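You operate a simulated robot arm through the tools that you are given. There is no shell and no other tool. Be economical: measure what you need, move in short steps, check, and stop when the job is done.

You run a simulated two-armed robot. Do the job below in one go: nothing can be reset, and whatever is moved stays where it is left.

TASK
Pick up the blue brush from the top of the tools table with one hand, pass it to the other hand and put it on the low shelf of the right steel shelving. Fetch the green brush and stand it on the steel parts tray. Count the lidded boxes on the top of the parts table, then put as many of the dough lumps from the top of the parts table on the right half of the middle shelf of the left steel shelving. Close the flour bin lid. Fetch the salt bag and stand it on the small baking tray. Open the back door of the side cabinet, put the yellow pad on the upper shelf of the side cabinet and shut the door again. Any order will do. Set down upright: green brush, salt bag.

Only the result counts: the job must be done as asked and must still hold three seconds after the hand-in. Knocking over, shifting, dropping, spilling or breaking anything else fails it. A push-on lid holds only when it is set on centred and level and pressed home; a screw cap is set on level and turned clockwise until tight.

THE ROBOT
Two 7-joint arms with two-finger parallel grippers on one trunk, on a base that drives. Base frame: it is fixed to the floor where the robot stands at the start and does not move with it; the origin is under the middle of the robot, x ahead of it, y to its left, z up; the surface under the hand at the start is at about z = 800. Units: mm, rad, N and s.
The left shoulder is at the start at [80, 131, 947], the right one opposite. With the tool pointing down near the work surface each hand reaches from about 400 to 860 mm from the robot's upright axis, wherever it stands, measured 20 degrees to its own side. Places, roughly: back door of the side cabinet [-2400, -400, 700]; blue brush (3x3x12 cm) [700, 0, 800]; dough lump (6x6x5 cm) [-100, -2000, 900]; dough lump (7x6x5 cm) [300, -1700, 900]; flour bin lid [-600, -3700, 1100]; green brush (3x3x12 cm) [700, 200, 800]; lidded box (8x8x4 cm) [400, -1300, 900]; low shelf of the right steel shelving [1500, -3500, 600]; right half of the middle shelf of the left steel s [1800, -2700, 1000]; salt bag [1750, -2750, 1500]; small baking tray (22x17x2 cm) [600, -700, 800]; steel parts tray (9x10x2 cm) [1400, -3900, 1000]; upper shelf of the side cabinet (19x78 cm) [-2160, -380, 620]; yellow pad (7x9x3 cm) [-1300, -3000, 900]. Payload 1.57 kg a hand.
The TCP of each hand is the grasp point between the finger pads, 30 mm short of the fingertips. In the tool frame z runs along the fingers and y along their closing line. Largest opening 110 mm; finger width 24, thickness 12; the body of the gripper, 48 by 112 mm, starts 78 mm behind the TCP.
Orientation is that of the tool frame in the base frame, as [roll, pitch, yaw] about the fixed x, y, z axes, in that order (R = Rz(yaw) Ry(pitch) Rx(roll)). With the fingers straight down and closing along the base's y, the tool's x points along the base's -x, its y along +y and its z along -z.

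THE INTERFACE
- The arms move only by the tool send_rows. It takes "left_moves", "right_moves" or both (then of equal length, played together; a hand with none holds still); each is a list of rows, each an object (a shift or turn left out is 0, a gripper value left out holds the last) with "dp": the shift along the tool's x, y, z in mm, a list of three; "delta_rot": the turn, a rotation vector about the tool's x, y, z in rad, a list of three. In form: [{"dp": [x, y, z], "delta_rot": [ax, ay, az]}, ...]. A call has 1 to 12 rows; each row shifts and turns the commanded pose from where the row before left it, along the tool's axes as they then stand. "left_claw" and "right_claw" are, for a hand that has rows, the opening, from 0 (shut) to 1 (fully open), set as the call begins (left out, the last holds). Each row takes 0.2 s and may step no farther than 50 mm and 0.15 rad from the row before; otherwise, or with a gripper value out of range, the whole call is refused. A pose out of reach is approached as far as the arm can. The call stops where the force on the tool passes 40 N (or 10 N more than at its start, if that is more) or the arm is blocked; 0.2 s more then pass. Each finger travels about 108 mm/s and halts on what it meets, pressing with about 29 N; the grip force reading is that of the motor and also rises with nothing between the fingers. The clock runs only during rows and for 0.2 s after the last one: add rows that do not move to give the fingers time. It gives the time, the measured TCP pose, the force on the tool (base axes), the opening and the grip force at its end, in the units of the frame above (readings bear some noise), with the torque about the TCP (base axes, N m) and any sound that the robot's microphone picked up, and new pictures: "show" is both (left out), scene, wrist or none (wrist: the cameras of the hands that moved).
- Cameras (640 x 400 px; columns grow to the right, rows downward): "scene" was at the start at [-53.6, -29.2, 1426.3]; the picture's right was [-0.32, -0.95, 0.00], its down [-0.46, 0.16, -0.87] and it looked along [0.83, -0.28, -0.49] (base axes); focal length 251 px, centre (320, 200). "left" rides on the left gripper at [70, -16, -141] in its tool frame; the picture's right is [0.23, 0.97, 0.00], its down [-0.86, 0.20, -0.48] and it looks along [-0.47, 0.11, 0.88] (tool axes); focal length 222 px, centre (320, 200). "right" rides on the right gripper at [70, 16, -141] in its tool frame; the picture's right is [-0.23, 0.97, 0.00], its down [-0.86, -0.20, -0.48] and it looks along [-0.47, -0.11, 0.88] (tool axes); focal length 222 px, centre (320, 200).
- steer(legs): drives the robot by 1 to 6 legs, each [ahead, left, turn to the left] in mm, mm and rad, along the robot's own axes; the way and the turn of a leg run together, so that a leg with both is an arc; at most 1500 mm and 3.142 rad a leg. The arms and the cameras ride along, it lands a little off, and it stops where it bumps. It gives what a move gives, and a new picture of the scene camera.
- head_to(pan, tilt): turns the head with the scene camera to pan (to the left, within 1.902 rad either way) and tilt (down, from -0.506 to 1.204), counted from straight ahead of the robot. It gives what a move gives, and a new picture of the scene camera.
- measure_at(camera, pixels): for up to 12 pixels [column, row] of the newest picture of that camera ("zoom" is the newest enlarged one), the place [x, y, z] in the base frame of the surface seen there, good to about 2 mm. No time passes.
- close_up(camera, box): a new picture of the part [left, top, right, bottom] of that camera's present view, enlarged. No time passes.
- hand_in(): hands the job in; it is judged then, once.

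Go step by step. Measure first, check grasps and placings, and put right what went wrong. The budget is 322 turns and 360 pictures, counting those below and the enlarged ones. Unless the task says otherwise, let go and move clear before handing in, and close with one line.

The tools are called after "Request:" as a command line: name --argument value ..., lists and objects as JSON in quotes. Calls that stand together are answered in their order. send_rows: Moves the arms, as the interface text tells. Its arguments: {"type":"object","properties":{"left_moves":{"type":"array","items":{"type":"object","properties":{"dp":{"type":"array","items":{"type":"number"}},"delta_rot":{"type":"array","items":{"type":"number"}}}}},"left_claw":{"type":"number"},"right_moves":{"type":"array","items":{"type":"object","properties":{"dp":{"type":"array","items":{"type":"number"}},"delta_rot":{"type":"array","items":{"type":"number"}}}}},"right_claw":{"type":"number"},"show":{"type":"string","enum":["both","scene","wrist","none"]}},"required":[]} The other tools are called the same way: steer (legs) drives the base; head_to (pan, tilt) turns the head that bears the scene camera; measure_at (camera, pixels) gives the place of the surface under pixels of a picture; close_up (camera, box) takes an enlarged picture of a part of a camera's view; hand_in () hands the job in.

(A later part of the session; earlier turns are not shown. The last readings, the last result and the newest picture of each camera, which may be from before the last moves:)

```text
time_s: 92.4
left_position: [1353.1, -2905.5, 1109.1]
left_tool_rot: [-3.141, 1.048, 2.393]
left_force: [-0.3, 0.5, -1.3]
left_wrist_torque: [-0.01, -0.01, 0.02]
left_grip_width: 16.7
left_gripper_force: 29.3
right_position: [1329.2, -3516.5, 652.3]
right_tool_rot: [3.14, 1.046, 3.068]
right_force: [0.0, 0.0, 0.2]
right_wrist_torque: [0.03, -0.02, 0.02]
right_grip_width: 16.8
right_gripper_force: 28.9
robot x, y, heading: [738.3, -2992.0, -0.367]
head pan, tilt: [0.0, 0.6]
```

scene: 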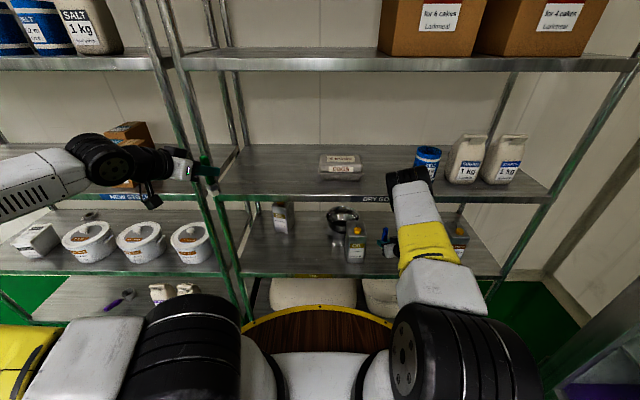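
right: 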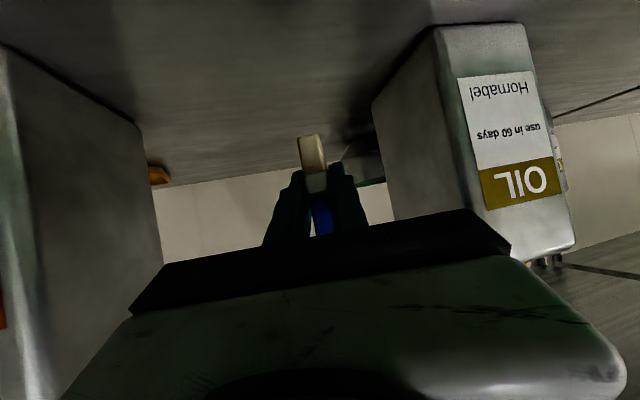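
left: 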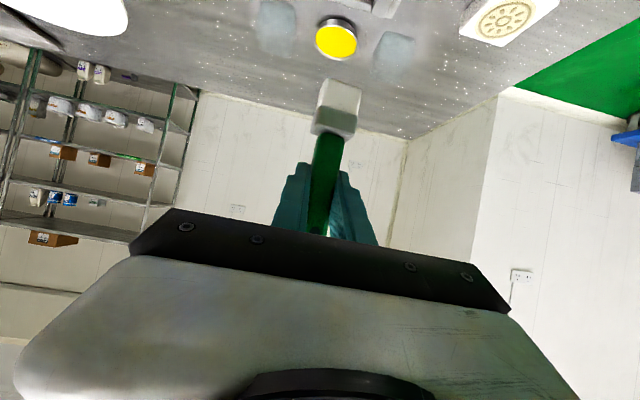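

Centred between the cans. I'll lower it to the shelf gently.

Request:
send_rows --right_moves '[{"dp": [17.3, 0, 10]}, {"dp": [13, 0, 7.5]}, {"dp": [4.3, 0, 2.5]}, {}]'

```text
time_s: 93.4
left_position: [1353.6, -2905.4, 1107.0]
left_tool_rot: [-3.14, 1.045, 2.393]
left_force: [-0.4, -0.1, 0.5]
left_wrist_torque: [0.01, 0.01, 0.0]
left_grip_width: 16.8
left_gripper_force: 29.0
right_position: [1329.0, -3519.2, 612.5]
right_tool_rot: [3.14, 1.045, 3.067]
right_force: [0.3, -0.4, -0.9]
right_wrist_torque: [-0.01, -0.04, 0.01]
right_grip_width: 16.7
right_gripper_force: 28.9
robot x, y, heading: [735.8, -2990.7, -0.369]
head pan, tilt: [0.0, 0.6]
```

scene: 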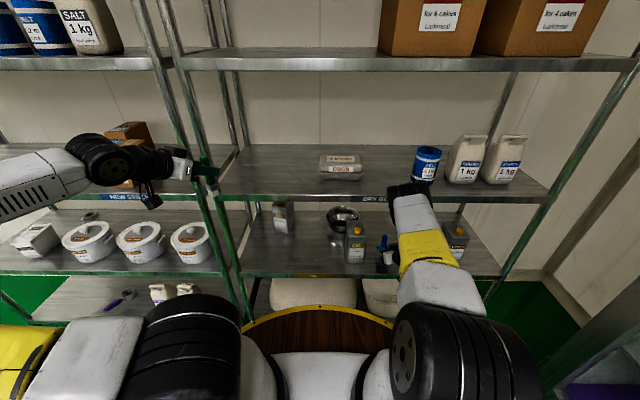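
right: 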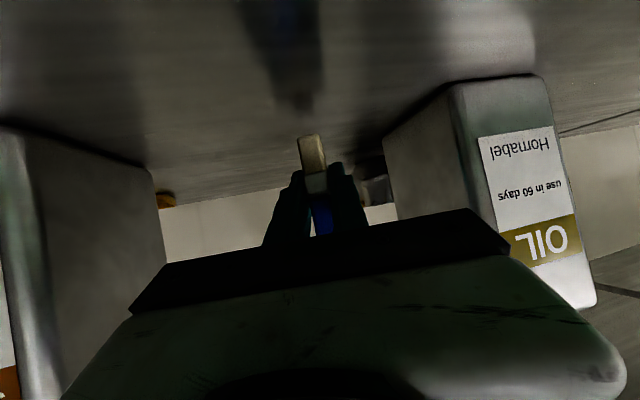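

I'll measure the brush bottom and the shelf beneath it.

Request:
measure_at --camera "right" --pixels '[[310, 138], [312, 160], [315, 185], [312, 120], [300, 100], [330, 115]]'

Request:
send_rows --right_moves '[{"dp": [2.2, 0, 1.25]}, {"dp": [2.2, 0, 1.25]}, {"dp": [2.2, 0, 1.25]}, {"dp": [2.2, 0, 1.25]}]' --show "wrist"

```text
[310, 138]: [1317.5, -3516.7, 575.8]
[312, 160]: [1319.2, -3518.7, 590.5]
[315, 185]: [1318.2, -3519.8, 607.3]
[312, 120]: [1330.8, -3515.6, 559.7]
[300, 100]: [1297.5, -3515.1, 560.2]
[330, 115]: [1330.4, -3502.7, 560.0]
```

```text
time_s: 94.4
left_position: [1354.2, -2905.3, 1109.1]
left_tool_rot: [-3.14, 1.045, 2.395]
left_force: [-0.3, -0.6, 0.2]
left_wrist_torque: [-0.02, 0.02, 0.0]
left_grip_width: 16.7
left_gripper_force: 29.0
right_position: [1330.4, -3519.0, 604.0]
right_tool_rot: [3.139, 1.046, 3.069]
right_force: [0.5, 0.0, -0.2]
right_wrist_torque: [0.0, 0.01, -0.02]
right_grip_width: 16.6
right_gripper_force: 28.7
robot x, y, heading: [738.9, -2987.0, -0.369]
head pan, tilt: [0.0, 0.6]
```

right: 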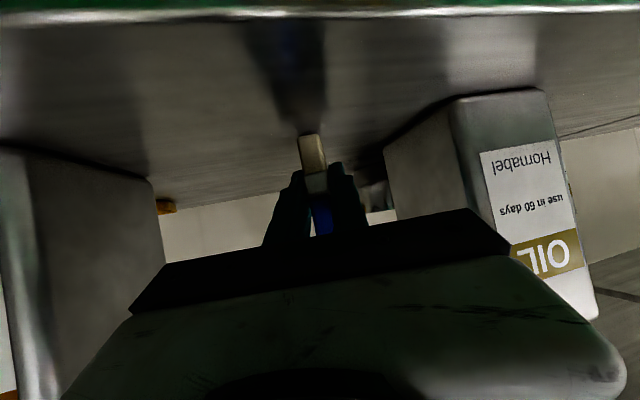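

Bottom is a few mm above the shelf still; I'll lower a bit more until it touches.

Request:
send_rows --right_moves '[{"dp": [1.7, 0, 1]}, {"dp": [1.7, 0, 1]}, {"dp": [1.7, 0, 1]}, {}]' --show "wrist"

```text
time_s: 95.4
left_position: [1353.4, -2904.8, 1109.0]
left_tool_rot: [-3.14, 1.047, 2.393]
left_force: [0.3, -1.0, -0.5]
left_wrist_torque: [-0.01, 0.03, 0.01]
left_grip_width: 16.6
left_gripper_force: 29.5
right_position: [1332.1, -3519.3, 600.0]
right_tool_rot: [-3.139, 1.051, 3.071]
right_force: [-1.1, -1.1, 19.8]
right_wrist_torque: [-0.03, -0.27, -0.02]
right_grip_width: 17.0
right_gripper_force: 29.6
robot x, y, heading: [739.5, -2993.1, -0.367]
head pan, tilt: [0.0, 0.6]
```

right: 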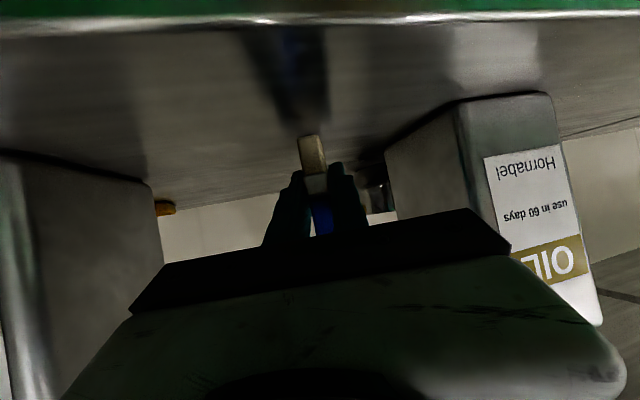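

Contact. I'll ease up 1.5 mm, open, and retract along the fingers.

Request:
send_rows --right_moves '[{"dp": [-1.3, 0, -0.75]}, {}]' --show "none"

Request:
send_rows --right_moves '[{}, {}, {}]' --right_claw 0.5 --show "wrist"

Request:
send_rows --right_moves '[{"dp": [0, 0, -30]}, {"dp": [0, 0, -40]}, {"dp": [0, 0, -40]}, {"dp": [0, 0, -40]}]' --show "both"

```text
time_s: 96.0
left_position: [1354.1, -2905.0, 1108.2]
left_tool_rot: [-3.14, 1.044, 2.393]
left_force: [-0.6, -1.0, -1.2]
left_wrist_torque: [0.02, 0.01, -0.02]
left_grip_width: 16.6
left_gripper_force: 28.9
right_position: [1330.8, -3517.1, 601.0]
right_tool_rot: [3.141, 1.047, 3.069]
right_force: [5.2, -2.3, 16.4]
right_wrist_torque: [-0.02, -0.48, -0.03]
right_grip_width: 16.8
right_gripper_force: 29.0
robot x, y, heading: [739.8, -2992.4, -0.367]
head pan, tilt: [0.0, 0.6]
```

```text
time_s: 96.8
left_position: [1354.0, -2905.5, 1108.8]
left_tool_rot: [-3.139, 1.045, 2.392]
left_force: [-0.5, 0.2, -0.2]
left_wrist_torque: [-0.02, 0.0, 0.0]
left_grip_width: 16.6
left_gripper_force: 29.3
right_position: [1329.5, -3519.9, 598.4]
right_tool_rot: [3.14, 1.044, 3.067]
right_force: [-0.1, 0.1, 0.8]
right_wrist_torque: [-0.05, 0.01, -0.02]
right_grip_width: 54.9
right_gripper_force: 0.1
robot x, y, heading: [738.4, -2991.2, -0.366]
head pan, tilt: [0.0, 0.6]
```

right: 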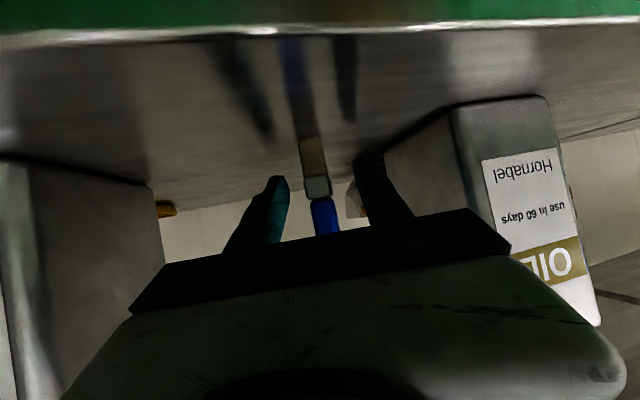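

```text
time_s: 97.8
left_position: [1354.4, -2905.0, 1109.7]
left_tool_rot: [-3.14, 1.043, 2.394]
left_force: [-0.1, 0.9, -0.5]
left_wrist_torque: [-0.03, -0.02, -0.01]
left_grip_width: 16.5
left_gripper_force: 29.6
right_position: [1199.1, -3509.0, 674.5]
right_tool_rot: [3.14, 1.046, 3.069]
right_force: [1.5, 0.9, -0.6]
right_wrist_torque: [-0.02, 0.02, 0.04]
right_grip_width: 55.1
right_gripper_force: 0.1
robot x, y, heading: [737.3, -2994.1, -0.368]
head pan, tilt: [0.0, 0.6]
```

scene: 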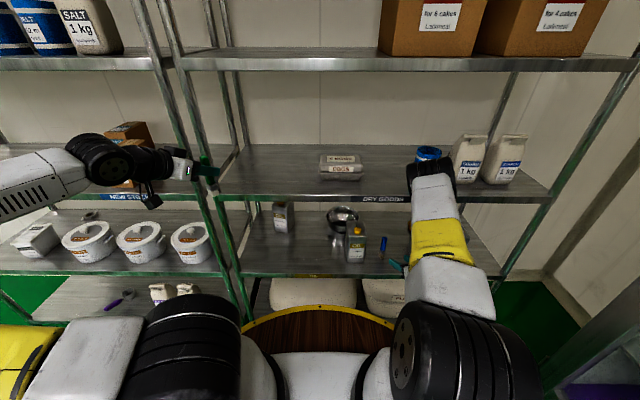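
right: 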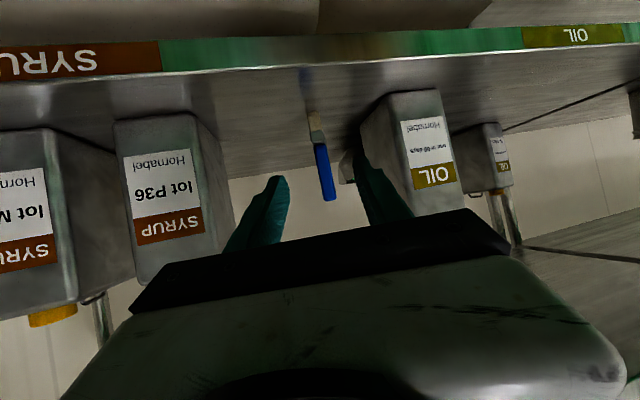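

The blue brush stands on the low shelf. Next I'll raise the right hand and look for the steel tray with the left wrist camera.

Request:
send_rows --right_moves '[{"dp": [0, 0, -40]}, {"dp": [-38, 0, -22]}, {"dp": [-38, 0, -22]}, {"dp": [-38, 0, -22]}, {"dp": [-38, 0, -22]}, {"dp": [-38, 0, -22]}, {"dp": [-38, 0, -22]}, {"dp": [-38, 0, -22]}, {"dp": [-38, 0, -22]}, {"dp": [-38, 0, -22]}]' --show "scene"

Request:
close_up --camera "left" --box '[0, 0, 640, 400]'

```text
time_s: 100.0
left_position: [1353.1, -2904.8, 1108.7]
left_tool_rot: [-3.141, 1.043, 2.392]
left_force: [0.0, -0.1, 0.4]
left_wrist_torque: [0.02, 0.03, -0.02]
left_grip_width: 16.6
left_gripper_force: 29.5
right_position: [1166.8, -3509.3, 1086.7]
right_tool_rot: [3.141, 1.042, 3.07]
right_force: [0.1, -0.3, 0.1]
right_wrist_torque: [0.01, 0.02, 0.04]
right_grip_width: 55.1
right_gripper_force: 0.1
robot x, y, heading: [739.1, -2994.4, -0.369]
head pan, tilt: [0.0, 0.6]
```

scene: 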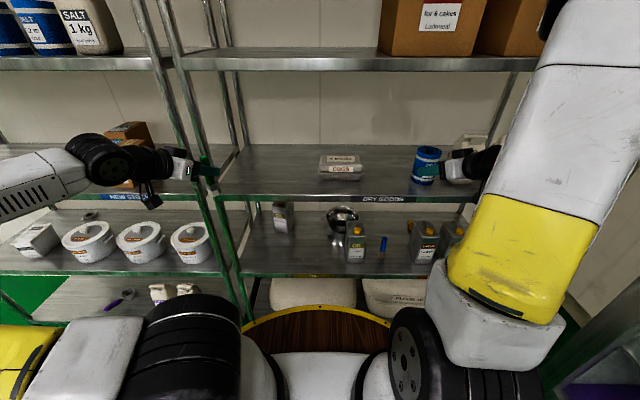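

```text
1.00 times, centred on (320, 200) of left (not enlarged: the box is as wide or as high as the picture)
```

zoom: 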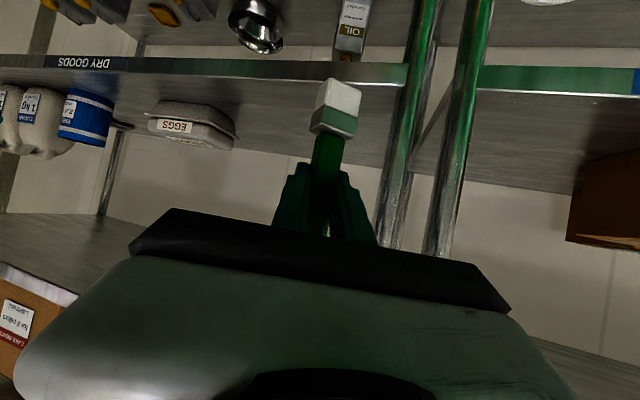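

Something shows just behind the BELT can at (118,125); I'll zoom.

Request:
close_up --camera "left" --box '[0, 70, 160, 170]'

Request:
measure_at --camera "zoom" --pixels '[[455, 215], [510, 220], [470, 215], [340, 210], [100, 200], [480, 225]]'

```text
4.00 times, centred on (80, 120) of left
```

zoom: 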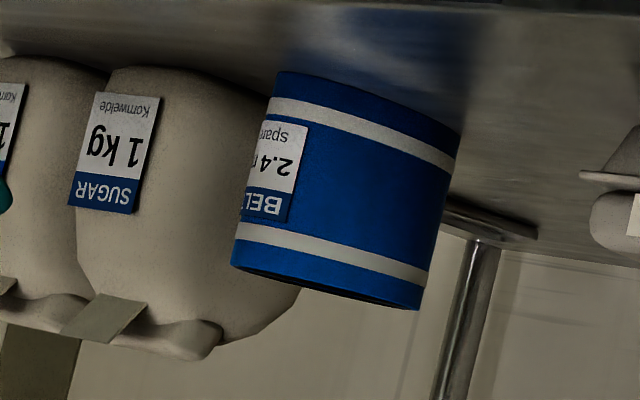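

```text
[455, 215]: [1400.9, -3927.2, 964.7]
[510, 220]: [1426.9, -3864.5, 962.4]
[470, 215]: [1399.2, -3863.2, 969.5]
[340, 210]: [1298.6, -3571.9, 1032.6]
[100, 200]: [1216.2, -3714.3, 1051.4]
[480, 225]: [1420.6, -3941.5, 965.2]
```

The steel parts tray is at about (1400,-3900,960), behind the STARCH bag. I'll tuck the right arm in, then reposition the robot to the right to see it better.

Request:
send_rows --right_moves '[{"delta_rot": [-0.1294, 0, -0.0747]}, {"delta_rot": [-0.1294, 0, -0.0747]}, {"delta_rot": [-0.1294, 0, -0.0747]}, {"dp": [-13.5, 37.7, -10]}, {"dp": [-13.5, 37.7, -10]}, {"dp": [-13.5, 37.7, -10]}, {}]' --show "none"

Request:
steer --legs '[[-100, 0, 0], [0, -400, 0.008]]'

Request:
close_up --camera "left" --box '[0, 0, 640, 400]'

```text
time_s: 101.6
left_position: [1354.3, -2904.5, 1107.9]
left_tool_rot: [-3.141, 1.044, 2.393]
left_force: [0.0, -0.2, -1.0]
left_wrist_torque: [0.01, 0.03, 0.0]
left_grip_width: 16.7
left_gripper_force: 28.3
right_position: [1118.7, -3405.4, 1139.7]
right_tool_rot: [3.138, 1.045, -2.767]
right_force: [-0.3, 0.0, 0.4]
right_wrist_torque: [-0.02, 0.0, 0.02]
right_grip_width: 54.9
right_gripper_force: 0.0
robot x, y, heading: [738.5, -2990.5, -0.372]
head pan, tilt: [0.0, 0.6]
```

```text
time_s: 104.8
left_position: [1119.3, -3229.9, 1108.9]
left_tool_rot: [-3.139, 1.045, 2.404]
left_force: [-0.6, -0.1, -0.4]
left_wrist_torque: [0.02, -0.01, 0.02]
left_grip_width: 16.6
left_gripper_force: 28.8
right_position: [889.6, -3733.2, 1140.5]
right_tool_rot: [3.137, 1.045, -2.753]
right_force: [0.4, 0.0, -0.6]
right_wrist_torque: [-0.01, -0.01, -0.02]
right_grip_width: 55.0
right_gripper_force: 0.1
robot x, y, heading: [503.7, -3323.3, -0.352]
head pan, tilt: [0.0, 0.6]
```

scene: 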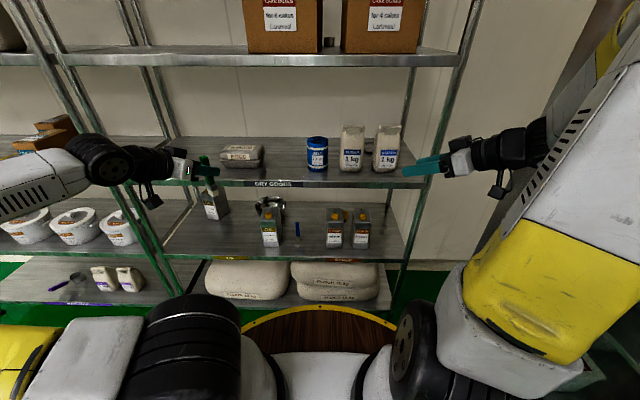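

```text
1.00 times, centred on (320, 200) of left (not enlarged: the box is as wide or as high as the picture)
```

zoom: 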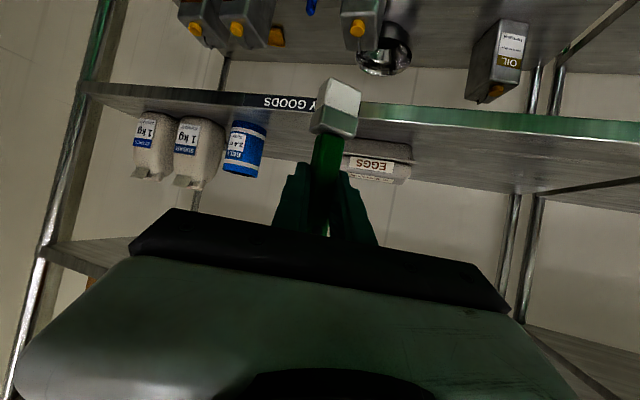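

I'll measure the bags' and can's extents and the upper shelf's lower edge.

Request:
close_up --camera "scene" --box '[280, 40, 480, 165]'

Request:
close_up --camera "scene" --box '[290, 100, 450, 200]'

Request:
measure_at --camera "zoom" --pixels '[[205, 105], [320, 105], [200, 280], [325, 280], [340, 100], [455, 105], [335, 278], [450, 278], [70, 160], [145, 160], [105, 145], [105, 275]]'

```text
3.20 times, centred on (380, 102) of scene
```

zoom: 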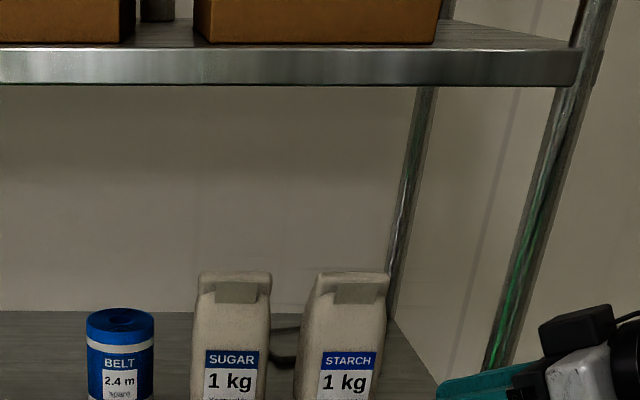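

```text
4.00 times, centred on (370, 150) of scene
```

zoom: 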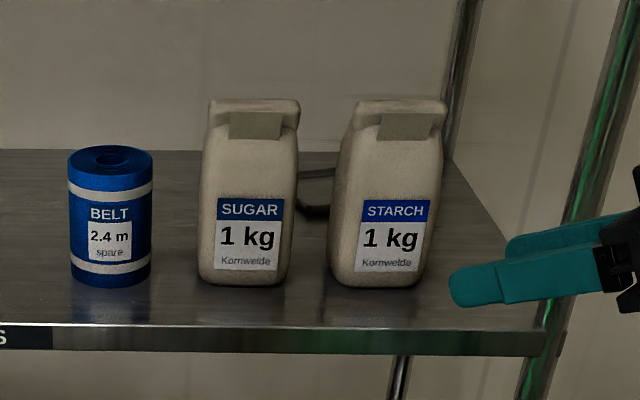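

```text
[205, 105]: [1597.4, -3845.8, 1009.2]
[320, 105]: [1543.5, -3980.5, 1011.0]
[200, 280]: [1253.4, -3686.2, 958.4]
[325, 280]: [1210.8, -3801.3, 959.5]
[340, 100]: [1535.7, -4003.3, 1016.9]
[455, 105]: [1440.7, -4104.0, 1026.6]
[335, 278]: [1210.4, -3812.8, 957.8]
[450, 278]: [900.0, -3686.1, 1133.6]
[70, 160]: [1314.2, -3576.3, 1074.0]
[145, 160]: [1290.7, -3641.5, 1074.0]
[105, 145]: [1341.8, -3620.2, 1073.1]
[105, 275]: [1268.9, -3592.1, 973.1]
```

Request:
measure_at --camera "zoom" --pixels '[[318, 170], [302, 170], [300, 200], [318, 212], [330, 175], [318, 190], [255, 102], [255, 120], [400, 103], [400, 125], [290, 110], [213, 110]]'

Request:
measure_at --camera "zoom" --pixels '[[210, 200], [290, 270], [345, 200], [340, 270], [425, 270], [440, 110], [355, 110], [204, 250], [560, 330], [300, 330], [310, 180], [322, 205]]'

Request:
measure_at --camera "scene" --pixels '[[350, 66], [350, 60], [350, 50], [450, 66], [240, 158], [262, 150], [222, 155]]'

```text
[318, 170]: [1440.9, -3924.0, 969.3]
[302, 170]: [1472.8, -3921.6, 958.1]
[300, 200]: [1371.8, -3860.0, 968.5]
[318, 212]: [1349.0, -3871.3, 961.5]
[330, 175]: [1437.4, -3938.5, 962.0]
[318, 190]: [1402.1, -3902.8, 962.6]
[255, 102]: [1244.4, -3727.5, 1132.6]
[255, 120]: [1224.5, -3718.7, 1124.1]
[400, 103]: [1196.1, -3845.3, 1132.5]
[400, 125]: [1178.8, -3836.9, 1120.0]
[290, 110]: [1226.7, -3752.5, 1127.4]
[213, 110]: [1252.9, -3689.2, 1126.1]
```

```text
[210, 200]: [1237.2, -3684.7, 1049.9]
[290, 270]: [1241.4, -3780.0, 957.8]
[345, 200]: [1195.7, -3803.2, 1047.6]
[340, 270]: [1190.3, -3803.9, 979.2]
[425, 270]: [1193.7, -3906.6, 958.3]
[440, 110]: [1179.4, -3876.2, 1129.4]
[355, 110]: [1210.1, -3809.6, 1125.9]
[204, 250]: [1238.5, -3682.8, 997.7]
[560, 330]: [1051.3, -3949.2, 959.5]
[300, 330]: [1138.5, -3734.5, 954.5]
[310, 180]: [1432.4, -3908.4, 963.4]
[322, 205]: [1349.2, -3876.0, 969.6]
```

```text
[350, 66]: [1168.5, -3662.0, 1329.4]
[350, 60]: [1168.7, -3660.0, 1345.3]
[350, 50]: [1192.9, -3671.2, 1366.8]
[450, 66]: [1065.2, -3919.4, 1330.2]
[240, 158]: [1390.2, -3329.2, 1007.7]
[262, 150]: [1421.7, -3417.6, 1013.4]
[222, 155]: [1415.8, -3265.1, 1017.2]
```

The tray centre is at n≈2672, t≈3163 (in shelf coordinates), behind SUGAR and STARCH, with the upper shelf's underside at z=1329. I'll slide the brush in behind the bags with the left hand pointing right by 50°. First I'll back off and set the arm pose in free space.

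Request:
steer --legs '[[-110, 0, -0.006]]'

Request:
send_rows --left_moves '[{"delta_rot": [0.106, 0, 0.061]}, {"delta_rot": [0.106, 0, 0.061]}, {"delta_rot": [0.106, 0, 0.061]}, {"delta_rot": [0.106, 0, 0.061]}]' --right_moves '[{"dp": [12.3, 22.3, -21.3]}, {"dp": [12.3, 22.3, -21.3]}, {"dp": [12.3, 22.3, -21.3]}, {}]' --show "scene"

```text
time_s: 106.0
left_position: [1015.3, -3194.5, 1107.9]
left_tool_rot: [-3.139, 1.047, 2.402]
left_force: [-0.8, -0.7, -1.2]
left_wrist_torque: [0.0, 0.02, -0.02]
left_grip_width: 16.4
left_gripper_force: 29.0
right_position: [783.6, -3695.4, 1140.1]
right_tool_rot: [3.139, 1.046, -2.76]
right_force: [0.3, -0.4, -0.5]
right_wrist_torque: [-0.03, -0.03, 0.03]
right_grip_width: 54.8
right_gripper_force: 0.0
robot x, y, heading: [404.4, -3285.5, -0.363]
head pan, tilt: [0.0, 0.6]
```

scene: 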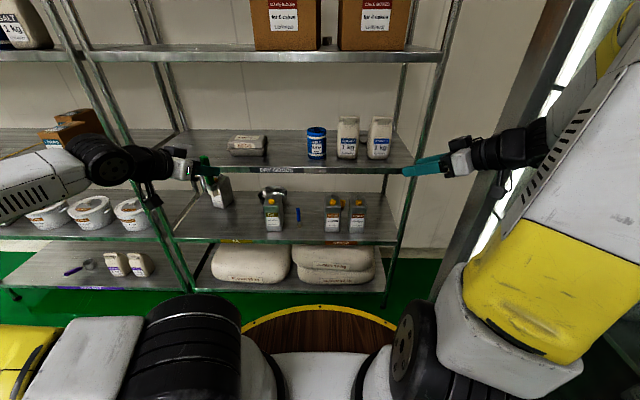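

```text
time_s: 107.0
left_position: [1015.4, -3194.8, 1108.1]
left_tool_rot: [-3.137, 1.047, 1.914]
left_force: [0.1, 0.9, -0.7]
left_wrist_torque: [-0.02, -0.02, -0.01]
left_grip_width: 16.6
left_gripper_force: 29.2
right_position: [690.4, -3663.5, 1140.1]
right_tool_rot: [3.138, 1.046, -2.759]
right_force: [0.9, -0.2, 0.2]
right_wrist_torque: [0.0, -0.01, -0.02]
right_grip_width: 55.1
right_gripper_force: 0.2
robot x, y, heading: [398.0, -3284.9, -0.364]
head pan, tilt: [0.0, 0.6]
```

scene: 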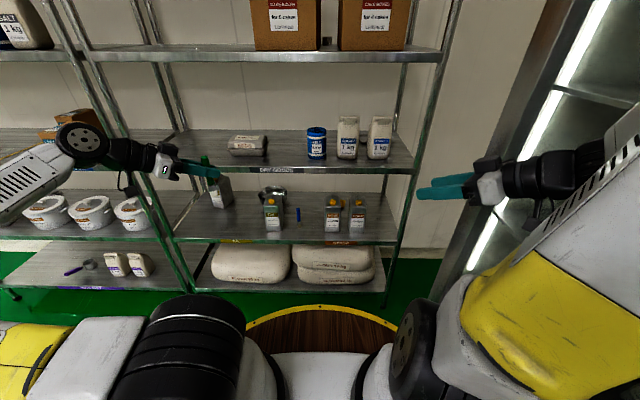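

Now I'll move the left hand in free space to the reach pose (800 ahead, 163 right of the axis).

Request:
send_rows --left_moves '[{"dp": [-19.3, -8.75, 39]}, {"dp": [-19.3, -8.75, 39]}, {"dp": [-19.3, -8.75, 39]}, {"dp": [-19.3, -8.75, 39]}, {"dp": [-19.3, -8.75, 39]}, {"dp": [-19.3, -8.75, 39]}]' --show "scene"

Request:
measure_at --camera "scene" --pixels '[[560, 180], [600, 130], [620, 160], [540, 220], [490, 260], [575, 60], [600, 20], [530, 150]]'

```text
time_s: 108.5
left_position: [1053.9, -3458.1, 1094.6]
left_tool_rot: [-3.136, 1.045, 1.917]
left_force: [-1.5, 0.6, -1.3]
left_wrist_torque: [-0.05, -0.04, 0.02]
left_grip_width: 16.5
left_gripper_force: 29.4
right_position: [691.7, -3662.1, 1139.7]
right_tool_rot: [3.141, 1.047, -2.758]
right_force: [-0.8, 0.6, -0.3]
right_wrist_torque: [-0.02, 0.02, -0.02]
right_grip_width: 54.9
right_gripper_force: 0.0
robot x, y, heading: [400.6, -3280.9, -0.358]
head pan, tilt: [0.0, 0.6]
```

scene: 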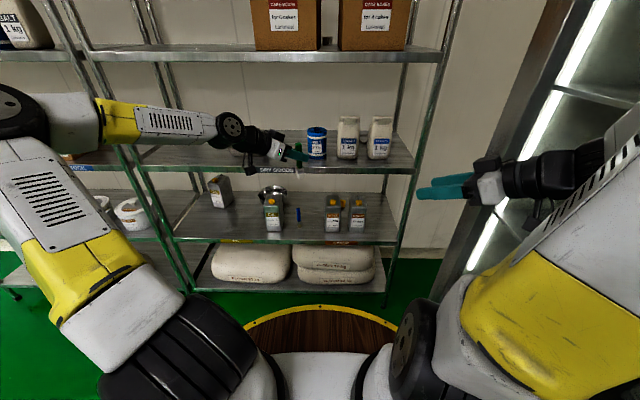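

```text
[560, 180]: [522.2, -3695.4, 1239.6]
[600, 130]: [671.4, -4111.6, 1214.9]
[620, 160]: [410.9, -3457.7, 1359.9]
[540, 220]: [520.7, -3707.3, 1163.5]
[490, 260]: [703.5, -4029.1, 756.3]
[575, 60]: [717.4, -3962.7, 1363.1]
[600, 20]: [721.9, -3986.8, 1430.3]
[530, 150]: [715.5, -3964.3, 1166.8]
```

Good configuration. I'll do the remaining six rows.

Request:
send_rows --left_moves '[{"dp": [-19.3, -8.75, 39]}, {"dp": [-19.3, -8.75, 39]}, {"dp": [-19.3, -8.75, 39]}, {"dp": [-19.3, -8.75, 39]}, {"dp": [-19.3, -8.75, 39]}, {"dp": [-19.3, -8.75, 39]}]' --show "scene"

Request:
measure_at --camera "scene" --pixels '[[290, 100], [240, 90], [310, 125], [330, 140], [200, 60], [150, 60], [340, 120], [325, 165]]'

```text
time_s: 109.8
left_position: [1095.6, -3721.0, 1070.4]
left_tool_rot: [-3.135, 1.044, 1.915]
left_force: [0.6, 1.1, 0.2]
left_wrist_torque: [-0.01, -0.05, -0.05]
left_grip_width: 16.6
left_gripper_force: 29.3
right_position: [690.4, -3663.5, 1141.2]
right_tool_rot: [3.14, 1.044, -2.758]
right_force: [-0.7, 0.9, -0.1]
right_wrist_torque: [-0.03, 0.03, -0.04]
right_grip_width: 55.1
right_gripper_force: 0.0
robot x, y, heading: [401.9, -3286.4, -0.357]
head pan, tilt: [0.0, 0.6]
```

scene: 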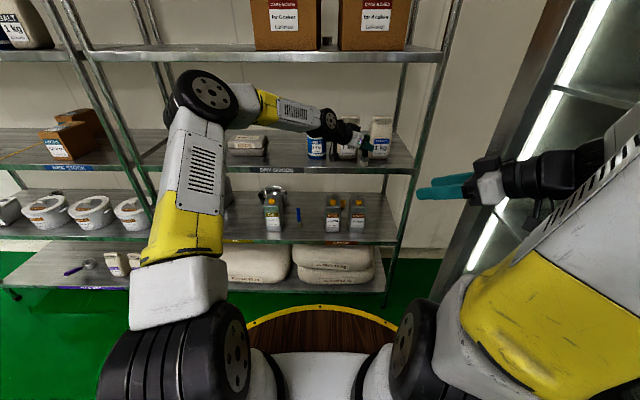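

```text
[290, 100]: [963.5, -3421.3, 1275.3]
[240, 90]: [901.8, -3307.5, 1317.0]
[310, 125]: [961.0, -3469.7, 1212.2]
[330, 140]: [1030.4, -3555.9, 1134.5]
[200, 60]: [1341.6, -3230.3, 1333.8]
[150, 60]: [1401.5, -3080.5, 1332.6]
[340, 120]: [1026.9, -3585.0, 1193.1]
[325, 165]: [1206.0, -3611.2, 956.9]
```

Arm shape fits under the upper shelf. I'll check the brush bottom offset with the left camera.

Request:
close_up --camera "left" --box '[0, 0, 640, 400]'

Request:
measure_at --camera "left" --pixels '[[338, 84], [345, 95], [325, 120], [338, 110], [320, 90], [330, 140]]'

```text
1.00 times, centred on (320, 200) of left (not enlarged: the box is as wide or as high as the picture)
```

zoom: 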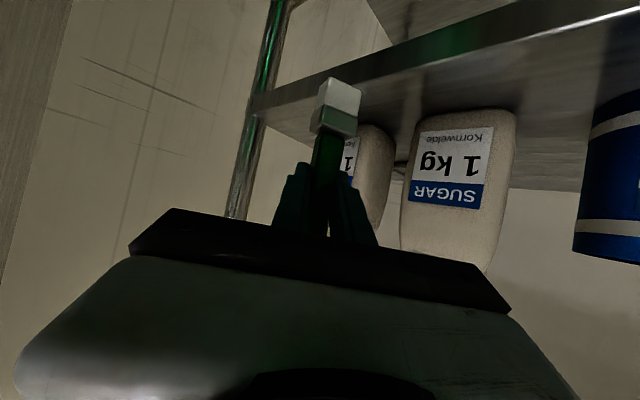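

```text
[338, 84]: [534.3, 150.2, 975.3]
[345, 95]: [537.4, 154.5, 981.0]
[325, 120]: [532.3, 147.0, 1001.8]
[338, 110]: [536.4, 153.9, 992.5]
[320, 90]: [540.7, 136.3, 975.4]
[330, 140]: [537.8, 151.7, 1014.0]
```

Brush bottom is ~76 mm below the TCP. I'll strafe left in front of the gap between EGGS and BELT.

Request:
send_rows --left_moves '[{"dp": [5, 0, 3]}]' --show "none"

Request:
steer --legs '[[0, 302, 0]]'

```text
time_s: 110.2
left_position: [1093.8, -3720.7, 1065.8]
left_tool_rot: [-3.136, 1.047, 1.914]
left_force: [-0.5, 0.0, -0.6]
left_wrist_torque: [0.0, 0.02, 0.0]
left_grip_width: 16.5
left_gripper_force: 29.3
right_position: [689.4, -3663.3, 1139.9]
right_tool_rot: [3.137, 1.047, -2.761]
right_force: [0.1, -0.1, 0.5]
right_wrist_torque: [0.02, 0.03, 0.01]
right_grip_width: 55.0
right_gripper_force: 0.1
robot x, y, heading: [400.3, -3286.4, -0.357]
head pan, tilt: [0.0, 0.6]
```

```text
time_s: 112.3
left_position: [1199.4, -3437.9, 1066.1]
left_tool_rot: [-3.136, 1.045, 1.91]
left_force: [-0.8, 0.0, -0.3]
left_wrist_torque: [0.0, -0.02, -0.02]
left_grip_width: 16.7
left_gripper_force: 28.9
right_position: [797.6, -3378.0, 1139.4]
right_tool_rot: [3.138, 1.045, -2.765]
right_force: [-0.8, -0.3, 0.1]
right_wrist_torque: [0.01, 0.02, 0.02]
right_grip_width: 55.1
right_gripper_force: 0.0
robot x, y, heading: [509.7, -3002.6, -0.363]
head pan, tilt: [0.0, 0.6]
```

scene: 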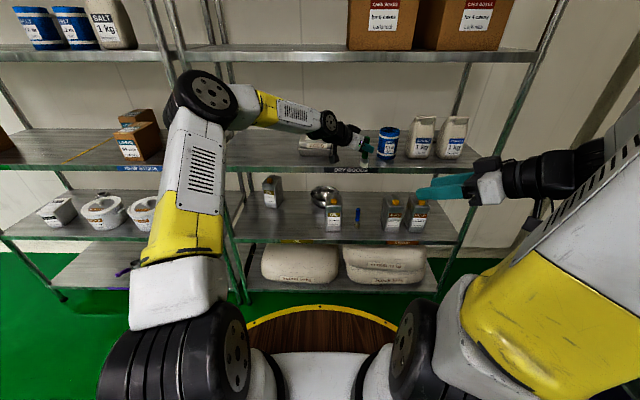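

TCP is at the gap (t=2800). I'll drive in 200 mm and check.

Request:
steer --legs '[[200, 0, 0.003]]'

Request:
close_up --camera "scene" --box '[140, 40, 460, 240]'

Request:
close_up --camera "left" --box '[0, 0, 640, 400]'

```text
time_s: 113.9
left_position: [1387.4, -3511.0, 1067.6]
left_tool_rot: [-3.136, 1.046, 1.91]
left_force: [-0.8, 0.6, -0.3]
left_wrist_torque: [0.02, -0.01, -0.01]
left_grip_width: 16.7
left_gripper_force: 28.7
right_position: [986.9, -3450.6, 1140.3]
right_tool_rot: [3.139, 1.046, -2.765]
right_force: [0.1, 0.1, 0.1]
right_wrist_torque: [-0.01, 0.0, -0.04]
right_grip_width: 54.9
right_gripper_force: 0.1
robot x, y, heading: [696.1, -3073.4, -0.36]
head pan, tilt: [0.0, 0.6]
```

scene: 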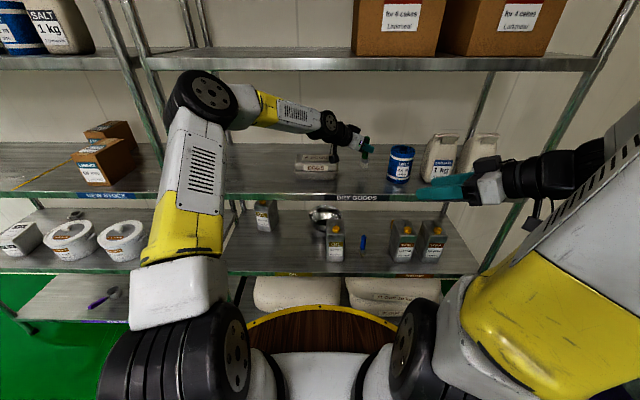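

```text
2.00 times, centred on (300, 140) of scene
```

zoom: 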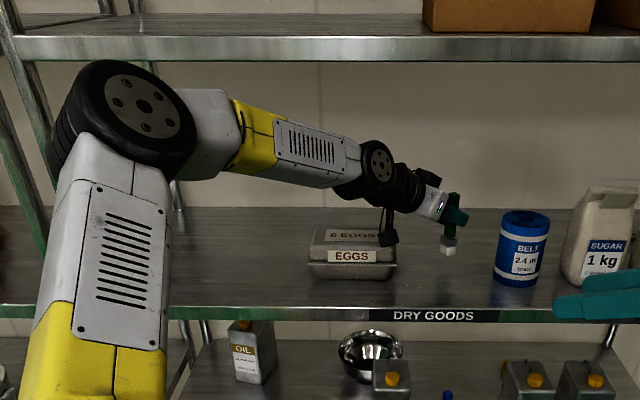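

```text
1.00 times, centred on (320, 200) of left (not enlarged: the box is as wide or as high as the picture)
```

zoom: 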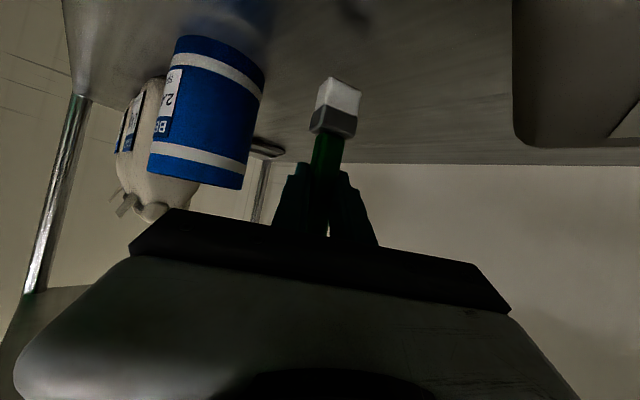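

Still clear. I'll measure the elbow and forearm against the upper shelf edge before going further.

Request:
measure_at --camera "scene" --pixels '[[195, 73], [232, 95], [215, 100], [260, 92], [290, 105], [328, 115], [175, 110], [335, 150]]'

```text
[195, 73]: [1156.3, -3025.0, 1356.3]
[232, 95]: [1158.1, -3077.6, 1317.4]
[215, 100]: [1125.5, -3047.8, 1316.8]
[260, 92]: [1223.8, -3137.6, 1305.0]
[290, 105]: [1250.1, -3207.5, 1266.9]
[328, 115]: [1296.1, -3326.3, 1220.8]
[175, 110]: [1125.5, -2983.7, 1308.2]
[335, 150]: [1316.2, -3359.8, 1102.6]
```

Driving further would bring the elbow near the upper shelf edge, so I'll extend the arm instead.

Request:
send_rows --left_moves '[{"dp": [-11.7, 27.7, 20.2]}, {"dp": [-11.7, 27.7, 20.2]}, {}]' --show "scene"

Request:
measure_at --camera "scene" --pixels '[[200, 80], [232, 95], [215, 100], [260, 95], [290, 108], [328, 118]]'

```text
time_s: 114.7
left_position: [1454.0, -3535.9, 1068.9]
left_tool_rot: [-3.137, 1.044, 1.908]
left_force: [0.0, -0.6, -0.9]
left_wrist_torque: [-0.02, 0.0, 0.02]
left_grip_width: 16.6
left_gripper_force: 28.5
right_position: [984.7, -3451.5, 1140.2]
right_tool_rot: [3.137, 1.045, -2.765]
right_force: [-0.5, -0.3, 0.3]
right_wrist_torque: [0.01, 0.01, -0.02]
right_grip_width: 55.1
right_gripper_force: 0.1
robot x, y, heading: [696.1, -3073.7, -0.37]
head pan, tilt: [0.0, 0.6]
```

scene: 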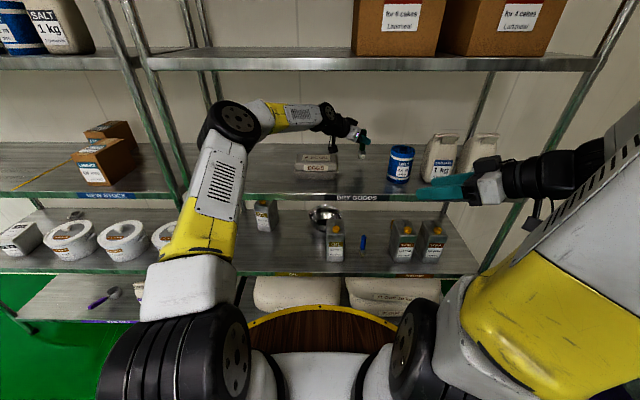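

```text
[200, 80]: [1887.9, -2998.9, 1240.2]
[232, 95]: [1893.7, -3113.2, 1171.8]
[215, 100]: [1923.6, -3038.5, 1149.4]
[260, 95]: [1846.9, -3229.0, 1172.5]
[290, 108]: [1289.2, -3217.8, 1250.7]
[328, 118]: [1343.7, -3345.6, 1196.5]
```

The elbow dropped nicely. I'll extend the remaining 72 mm.

Request:
send_rows --left_moves '[{"dp": [-11.7, 27.7, 20.2]}, {"dp": [-11.7, 27.7, 20.2]}, {}]' --show "both"

Request:
measure_at --camera "scene" --pixels '[[240, 125], [262, 130], [270, 115], [250, 110], [300, 118], [225, 150]]'

```text
time_s: 115.5
left_position: [1514.8, -3552.1, 1061.8]
left_tool_rot: [-3.137, 1.047, 1.906]
left_force: [-0.4, 0.3, 0.0]
left_wrist_torque: [-0.01, 0.0, 0.0]
left_grip_width: 16.9
left_gripper_force: 29.2
left hand out of reach, approached as far as the arm can: row 2
right_position: [985.8, -3450.6, 1140.7]
right_tool_rot: [3.136, 1.046, -2.765]
right_force: [0.7, -0.4, -1.1]
right_wrist_torque: [-0.01, 0.0, 0.01]
right_grip_width: 54.8
right_gripper_force: 0.1
robot x, y, heading: [698.0, -3068.8, -0.364]
head pan, tilt: [0.0, 0.6]
```

scene: 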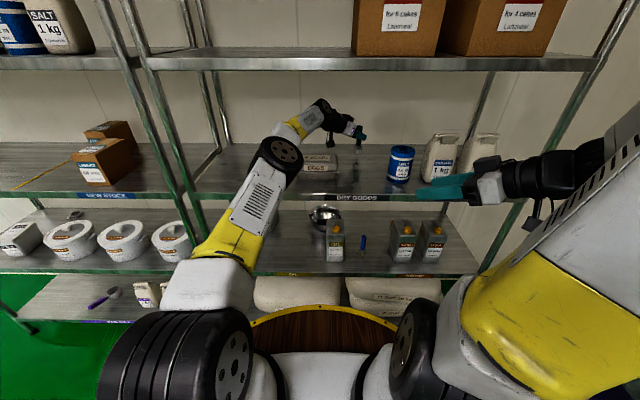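
left: 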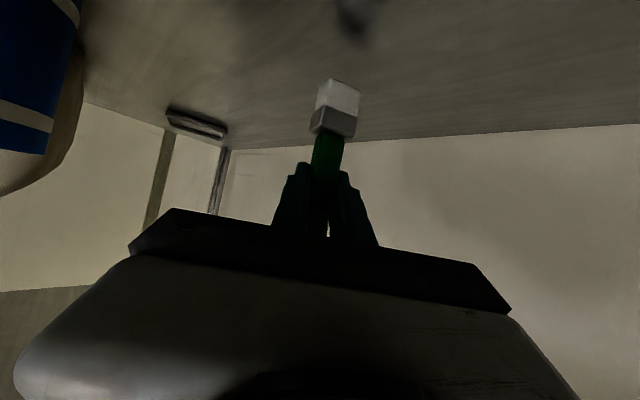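

```text
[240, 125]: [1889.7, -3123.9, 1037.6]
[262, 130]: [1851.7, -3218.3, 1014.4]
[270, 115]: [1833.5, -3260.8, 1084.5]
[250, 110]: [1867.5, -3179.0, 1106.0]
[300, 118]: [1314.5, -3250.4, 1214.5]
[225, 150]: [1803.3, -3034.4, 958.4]
```

At the arm's limit but nearly there. I'll measure the elbow, wrist and tray from these pictures.

Request:
measure_at --camera "scene" --pixels '[[282, 137], [262, 155], [282, 152], [300, 150], [320, 100], [325, 118], [330, 142], [348, 122], [362, 130]]'

Request:
measure_at --camera "left" --pixels '[[168, 112], [228, 127], [195, 130], [220, 137], [172, 122], [195, 112], [200, 122], [50, 140]]'

Request:
close_up --camera "left" --box '[140, 80, 260, 155]'

```text
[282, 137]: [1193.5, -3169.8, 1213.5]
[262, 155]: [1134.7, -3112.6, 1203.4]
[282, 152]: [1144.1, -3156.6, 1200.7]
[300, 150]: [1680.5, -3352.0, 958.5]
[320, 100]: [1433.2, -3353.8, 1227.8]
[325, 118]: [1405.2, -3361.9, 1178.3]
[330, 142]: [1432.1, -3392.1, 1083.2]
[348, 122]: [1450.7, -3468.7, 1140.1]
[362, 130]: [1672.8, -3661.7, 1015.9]
```

```text
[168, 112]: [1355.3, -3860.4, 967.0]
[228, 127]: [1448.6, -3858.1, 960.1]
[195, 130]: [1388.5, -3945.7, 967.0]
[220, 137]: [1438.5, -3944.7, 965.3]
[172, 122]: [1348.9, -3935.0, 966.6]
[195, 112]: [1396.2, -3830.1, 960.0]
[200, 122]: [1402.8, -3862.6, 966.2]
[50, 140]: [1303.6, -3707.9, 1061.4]
```

```text
5.33 times, centred on (200, 118) of left
```

zoom: 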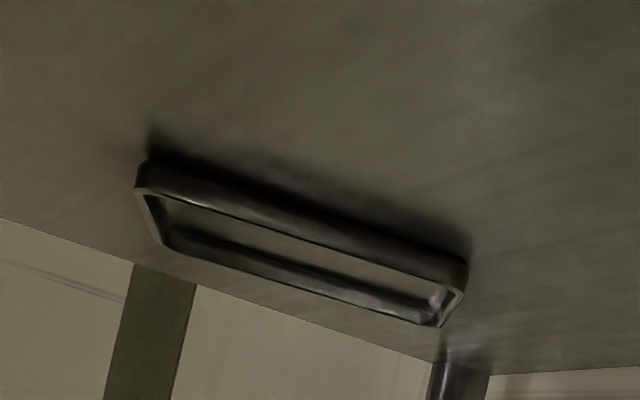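

The camera box would pass too near the SUGAR bag's back (n≈2520). I'll turn the hand further right (65°) while drawing it back 70 mm, then drive forward 80 mm.

Request:
send_rows --left_moves '[{"dp": [11.2, -26.9, -19.4]}, {"dp": [11.2, -26.9, -19.4]}, {"delta_rot": [0.1125, 0, 0.065]}, {"delta_rot": [0.1125, 0, 0.065]}, {}]' --show "scene"

```text
time_s: 116.7
left_position: [1450.1, -3530.8, 1060.3]
left_tool_rot: [-3.136, 1.047, 1.648]
left_force: [0.3, -0.2, 0.4]
left_wrist_torque: [-0.02, 0.01, 0.01]
left_grip_width: 16.7
left_gripper_force: 29.0
right_position: [984.7, -3450.4, 1140.1]
right_tool_rot: [3.138, 1.047, -2.765]
right_force: [-0.3, 1.0, -0.2]
right_wrist_torque: [0.02, 0.01, -0.01]
right_grip_width: 55.1
right_gripper_force: 0.1
robot x, y, heading: [699.0, -3070.4, -0.365]
head pan, tilt: [0.0, 0.6]
```

scene: 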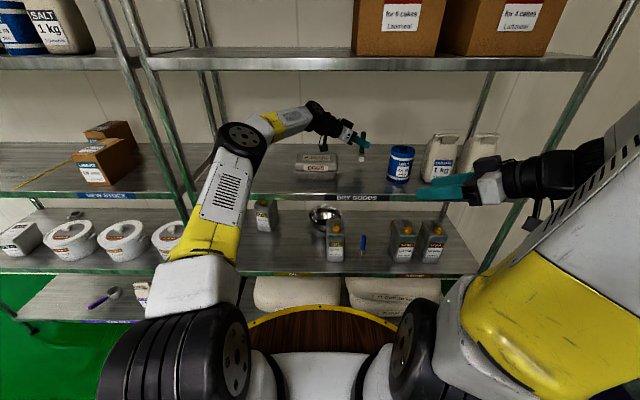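

Now I'll drive forward 80 mm.

Request:
steer --legs '[[80, 0, 0.006]]'

Request:
close_up --camera "left" --box '[0, 0, 640, 400]'

Request:
measure_at --camera "scene" --pixels '[[240, 125], [262, 140], [280, 120], [300, 115], [320, 105], [325, 120]]'

```text
time_s: 117.8
left_position: [1529.7, -3555.4, 1060.7]
left_tool_rot: [-3.134, 1.043, 1.656]
left_force: [0.5, -1.1, -0.2]
left_wrist_torque: [0.02, -0.03, -0.01]
left_grip_width: 16.6
left_gripper_force: 28.9
right_position: [1065.0, -3479.5, 1139.7]
right_tool_rot: [3.137, 1.046, -2.757]
right_force: [0.1, 0.4, -0.7]
right_wrist_torque: [0.0, 0.0, 0.01]
right_grip_width: 55.2
right_gripper_force: 0.0
robot x, y, heading: [774.1, -3099.3, -0.359]
head pan, tilt: [0.0, 0.6]
```

scene: 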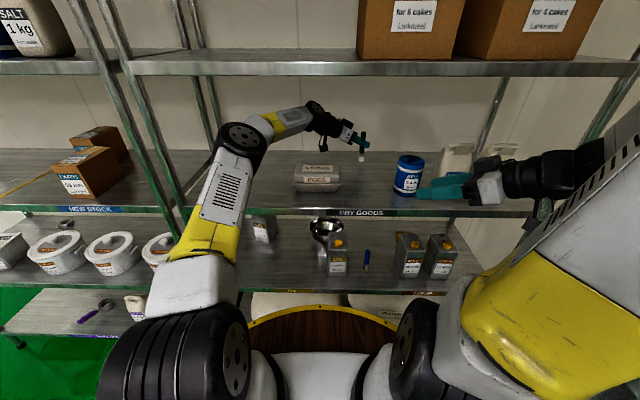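

```text
1.00 times, centred on (320, 200) of left (not enlarged: the box is as wide or as high as the picture)
```

zoom: 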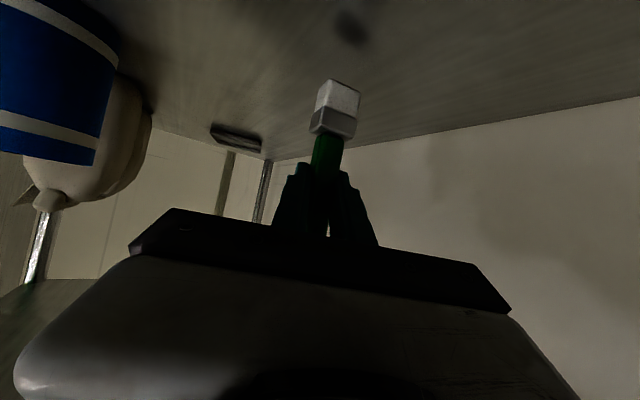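

```text
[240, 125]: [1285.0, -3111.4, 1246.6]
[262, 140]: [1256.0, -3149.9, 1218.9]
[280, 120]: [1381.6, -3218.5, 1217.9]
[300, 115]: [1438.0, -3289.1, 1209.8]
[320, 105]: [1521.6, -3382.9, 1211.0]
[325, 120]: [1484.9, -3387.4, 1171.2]
```

TCP n=2678, forearm clears BELT by ~45 mm. I'll strafe right 200 mm and check.

Request:
steer --legs '[[0, -200, 0]]'

Request:
close_up --camera "left" --box '[0, 0, 640, 400]'

Request:
close_up --camera "scene" --box '[180, 60, 460, 235]'

```text
time_s: 119.4
left_position: [1460.9, -3742.2, 1060.4]
left_tool_rot: [-3.135, 1.045, 1.66]
left_force: [0.4, -0.5, -1.0]
left_wrist_torque: [0.0, -0.02, 0.05]
left_grip_width: 16.7
left_gripper_force: 29.0
right_position: [996.1, -3667.5, 1138.7]
right_tool_rot: [3.139, 1.044, -2.756]
right_force: [-0.4, 0.4, 0.2]
right_wrist_torque: [0.02, -0.02, 0.01]
right_grip_width: 55.2
right_gripper_force: 0.1
robot x, y, heading: [706.4, -3290.5, -0.353]
head pan, tilt: [0.0, 0.6]
```

scene: 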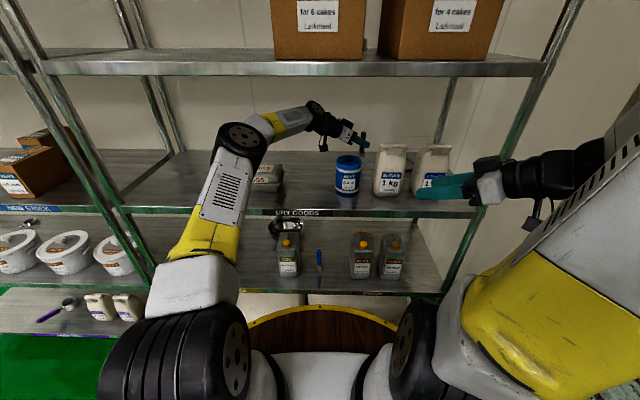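

```text
1.00 times, centred on (320, 200) of left (not enlarged: the box is as wide or as high as the picture)
```

zoom: 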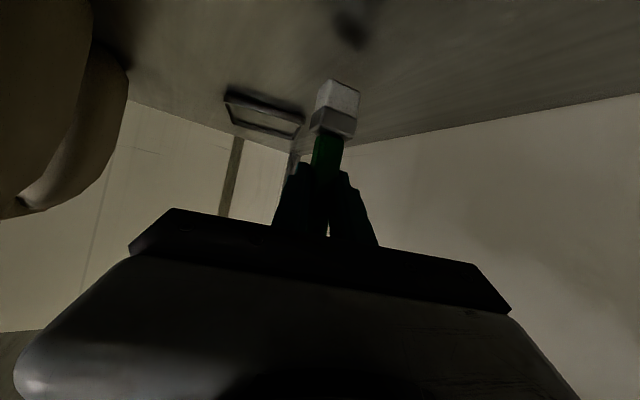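

```text
2.29 times, centred on (320, 148) of scene
```

zoom: 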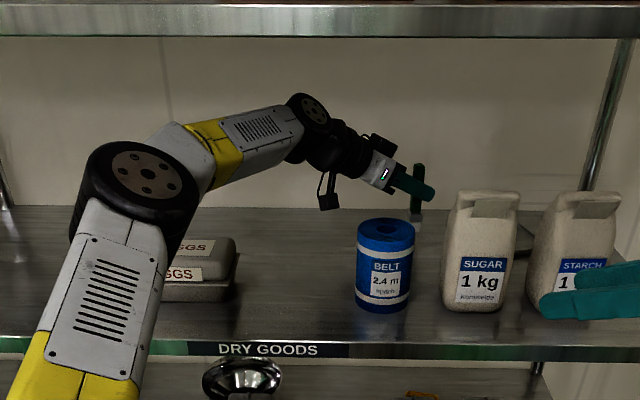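

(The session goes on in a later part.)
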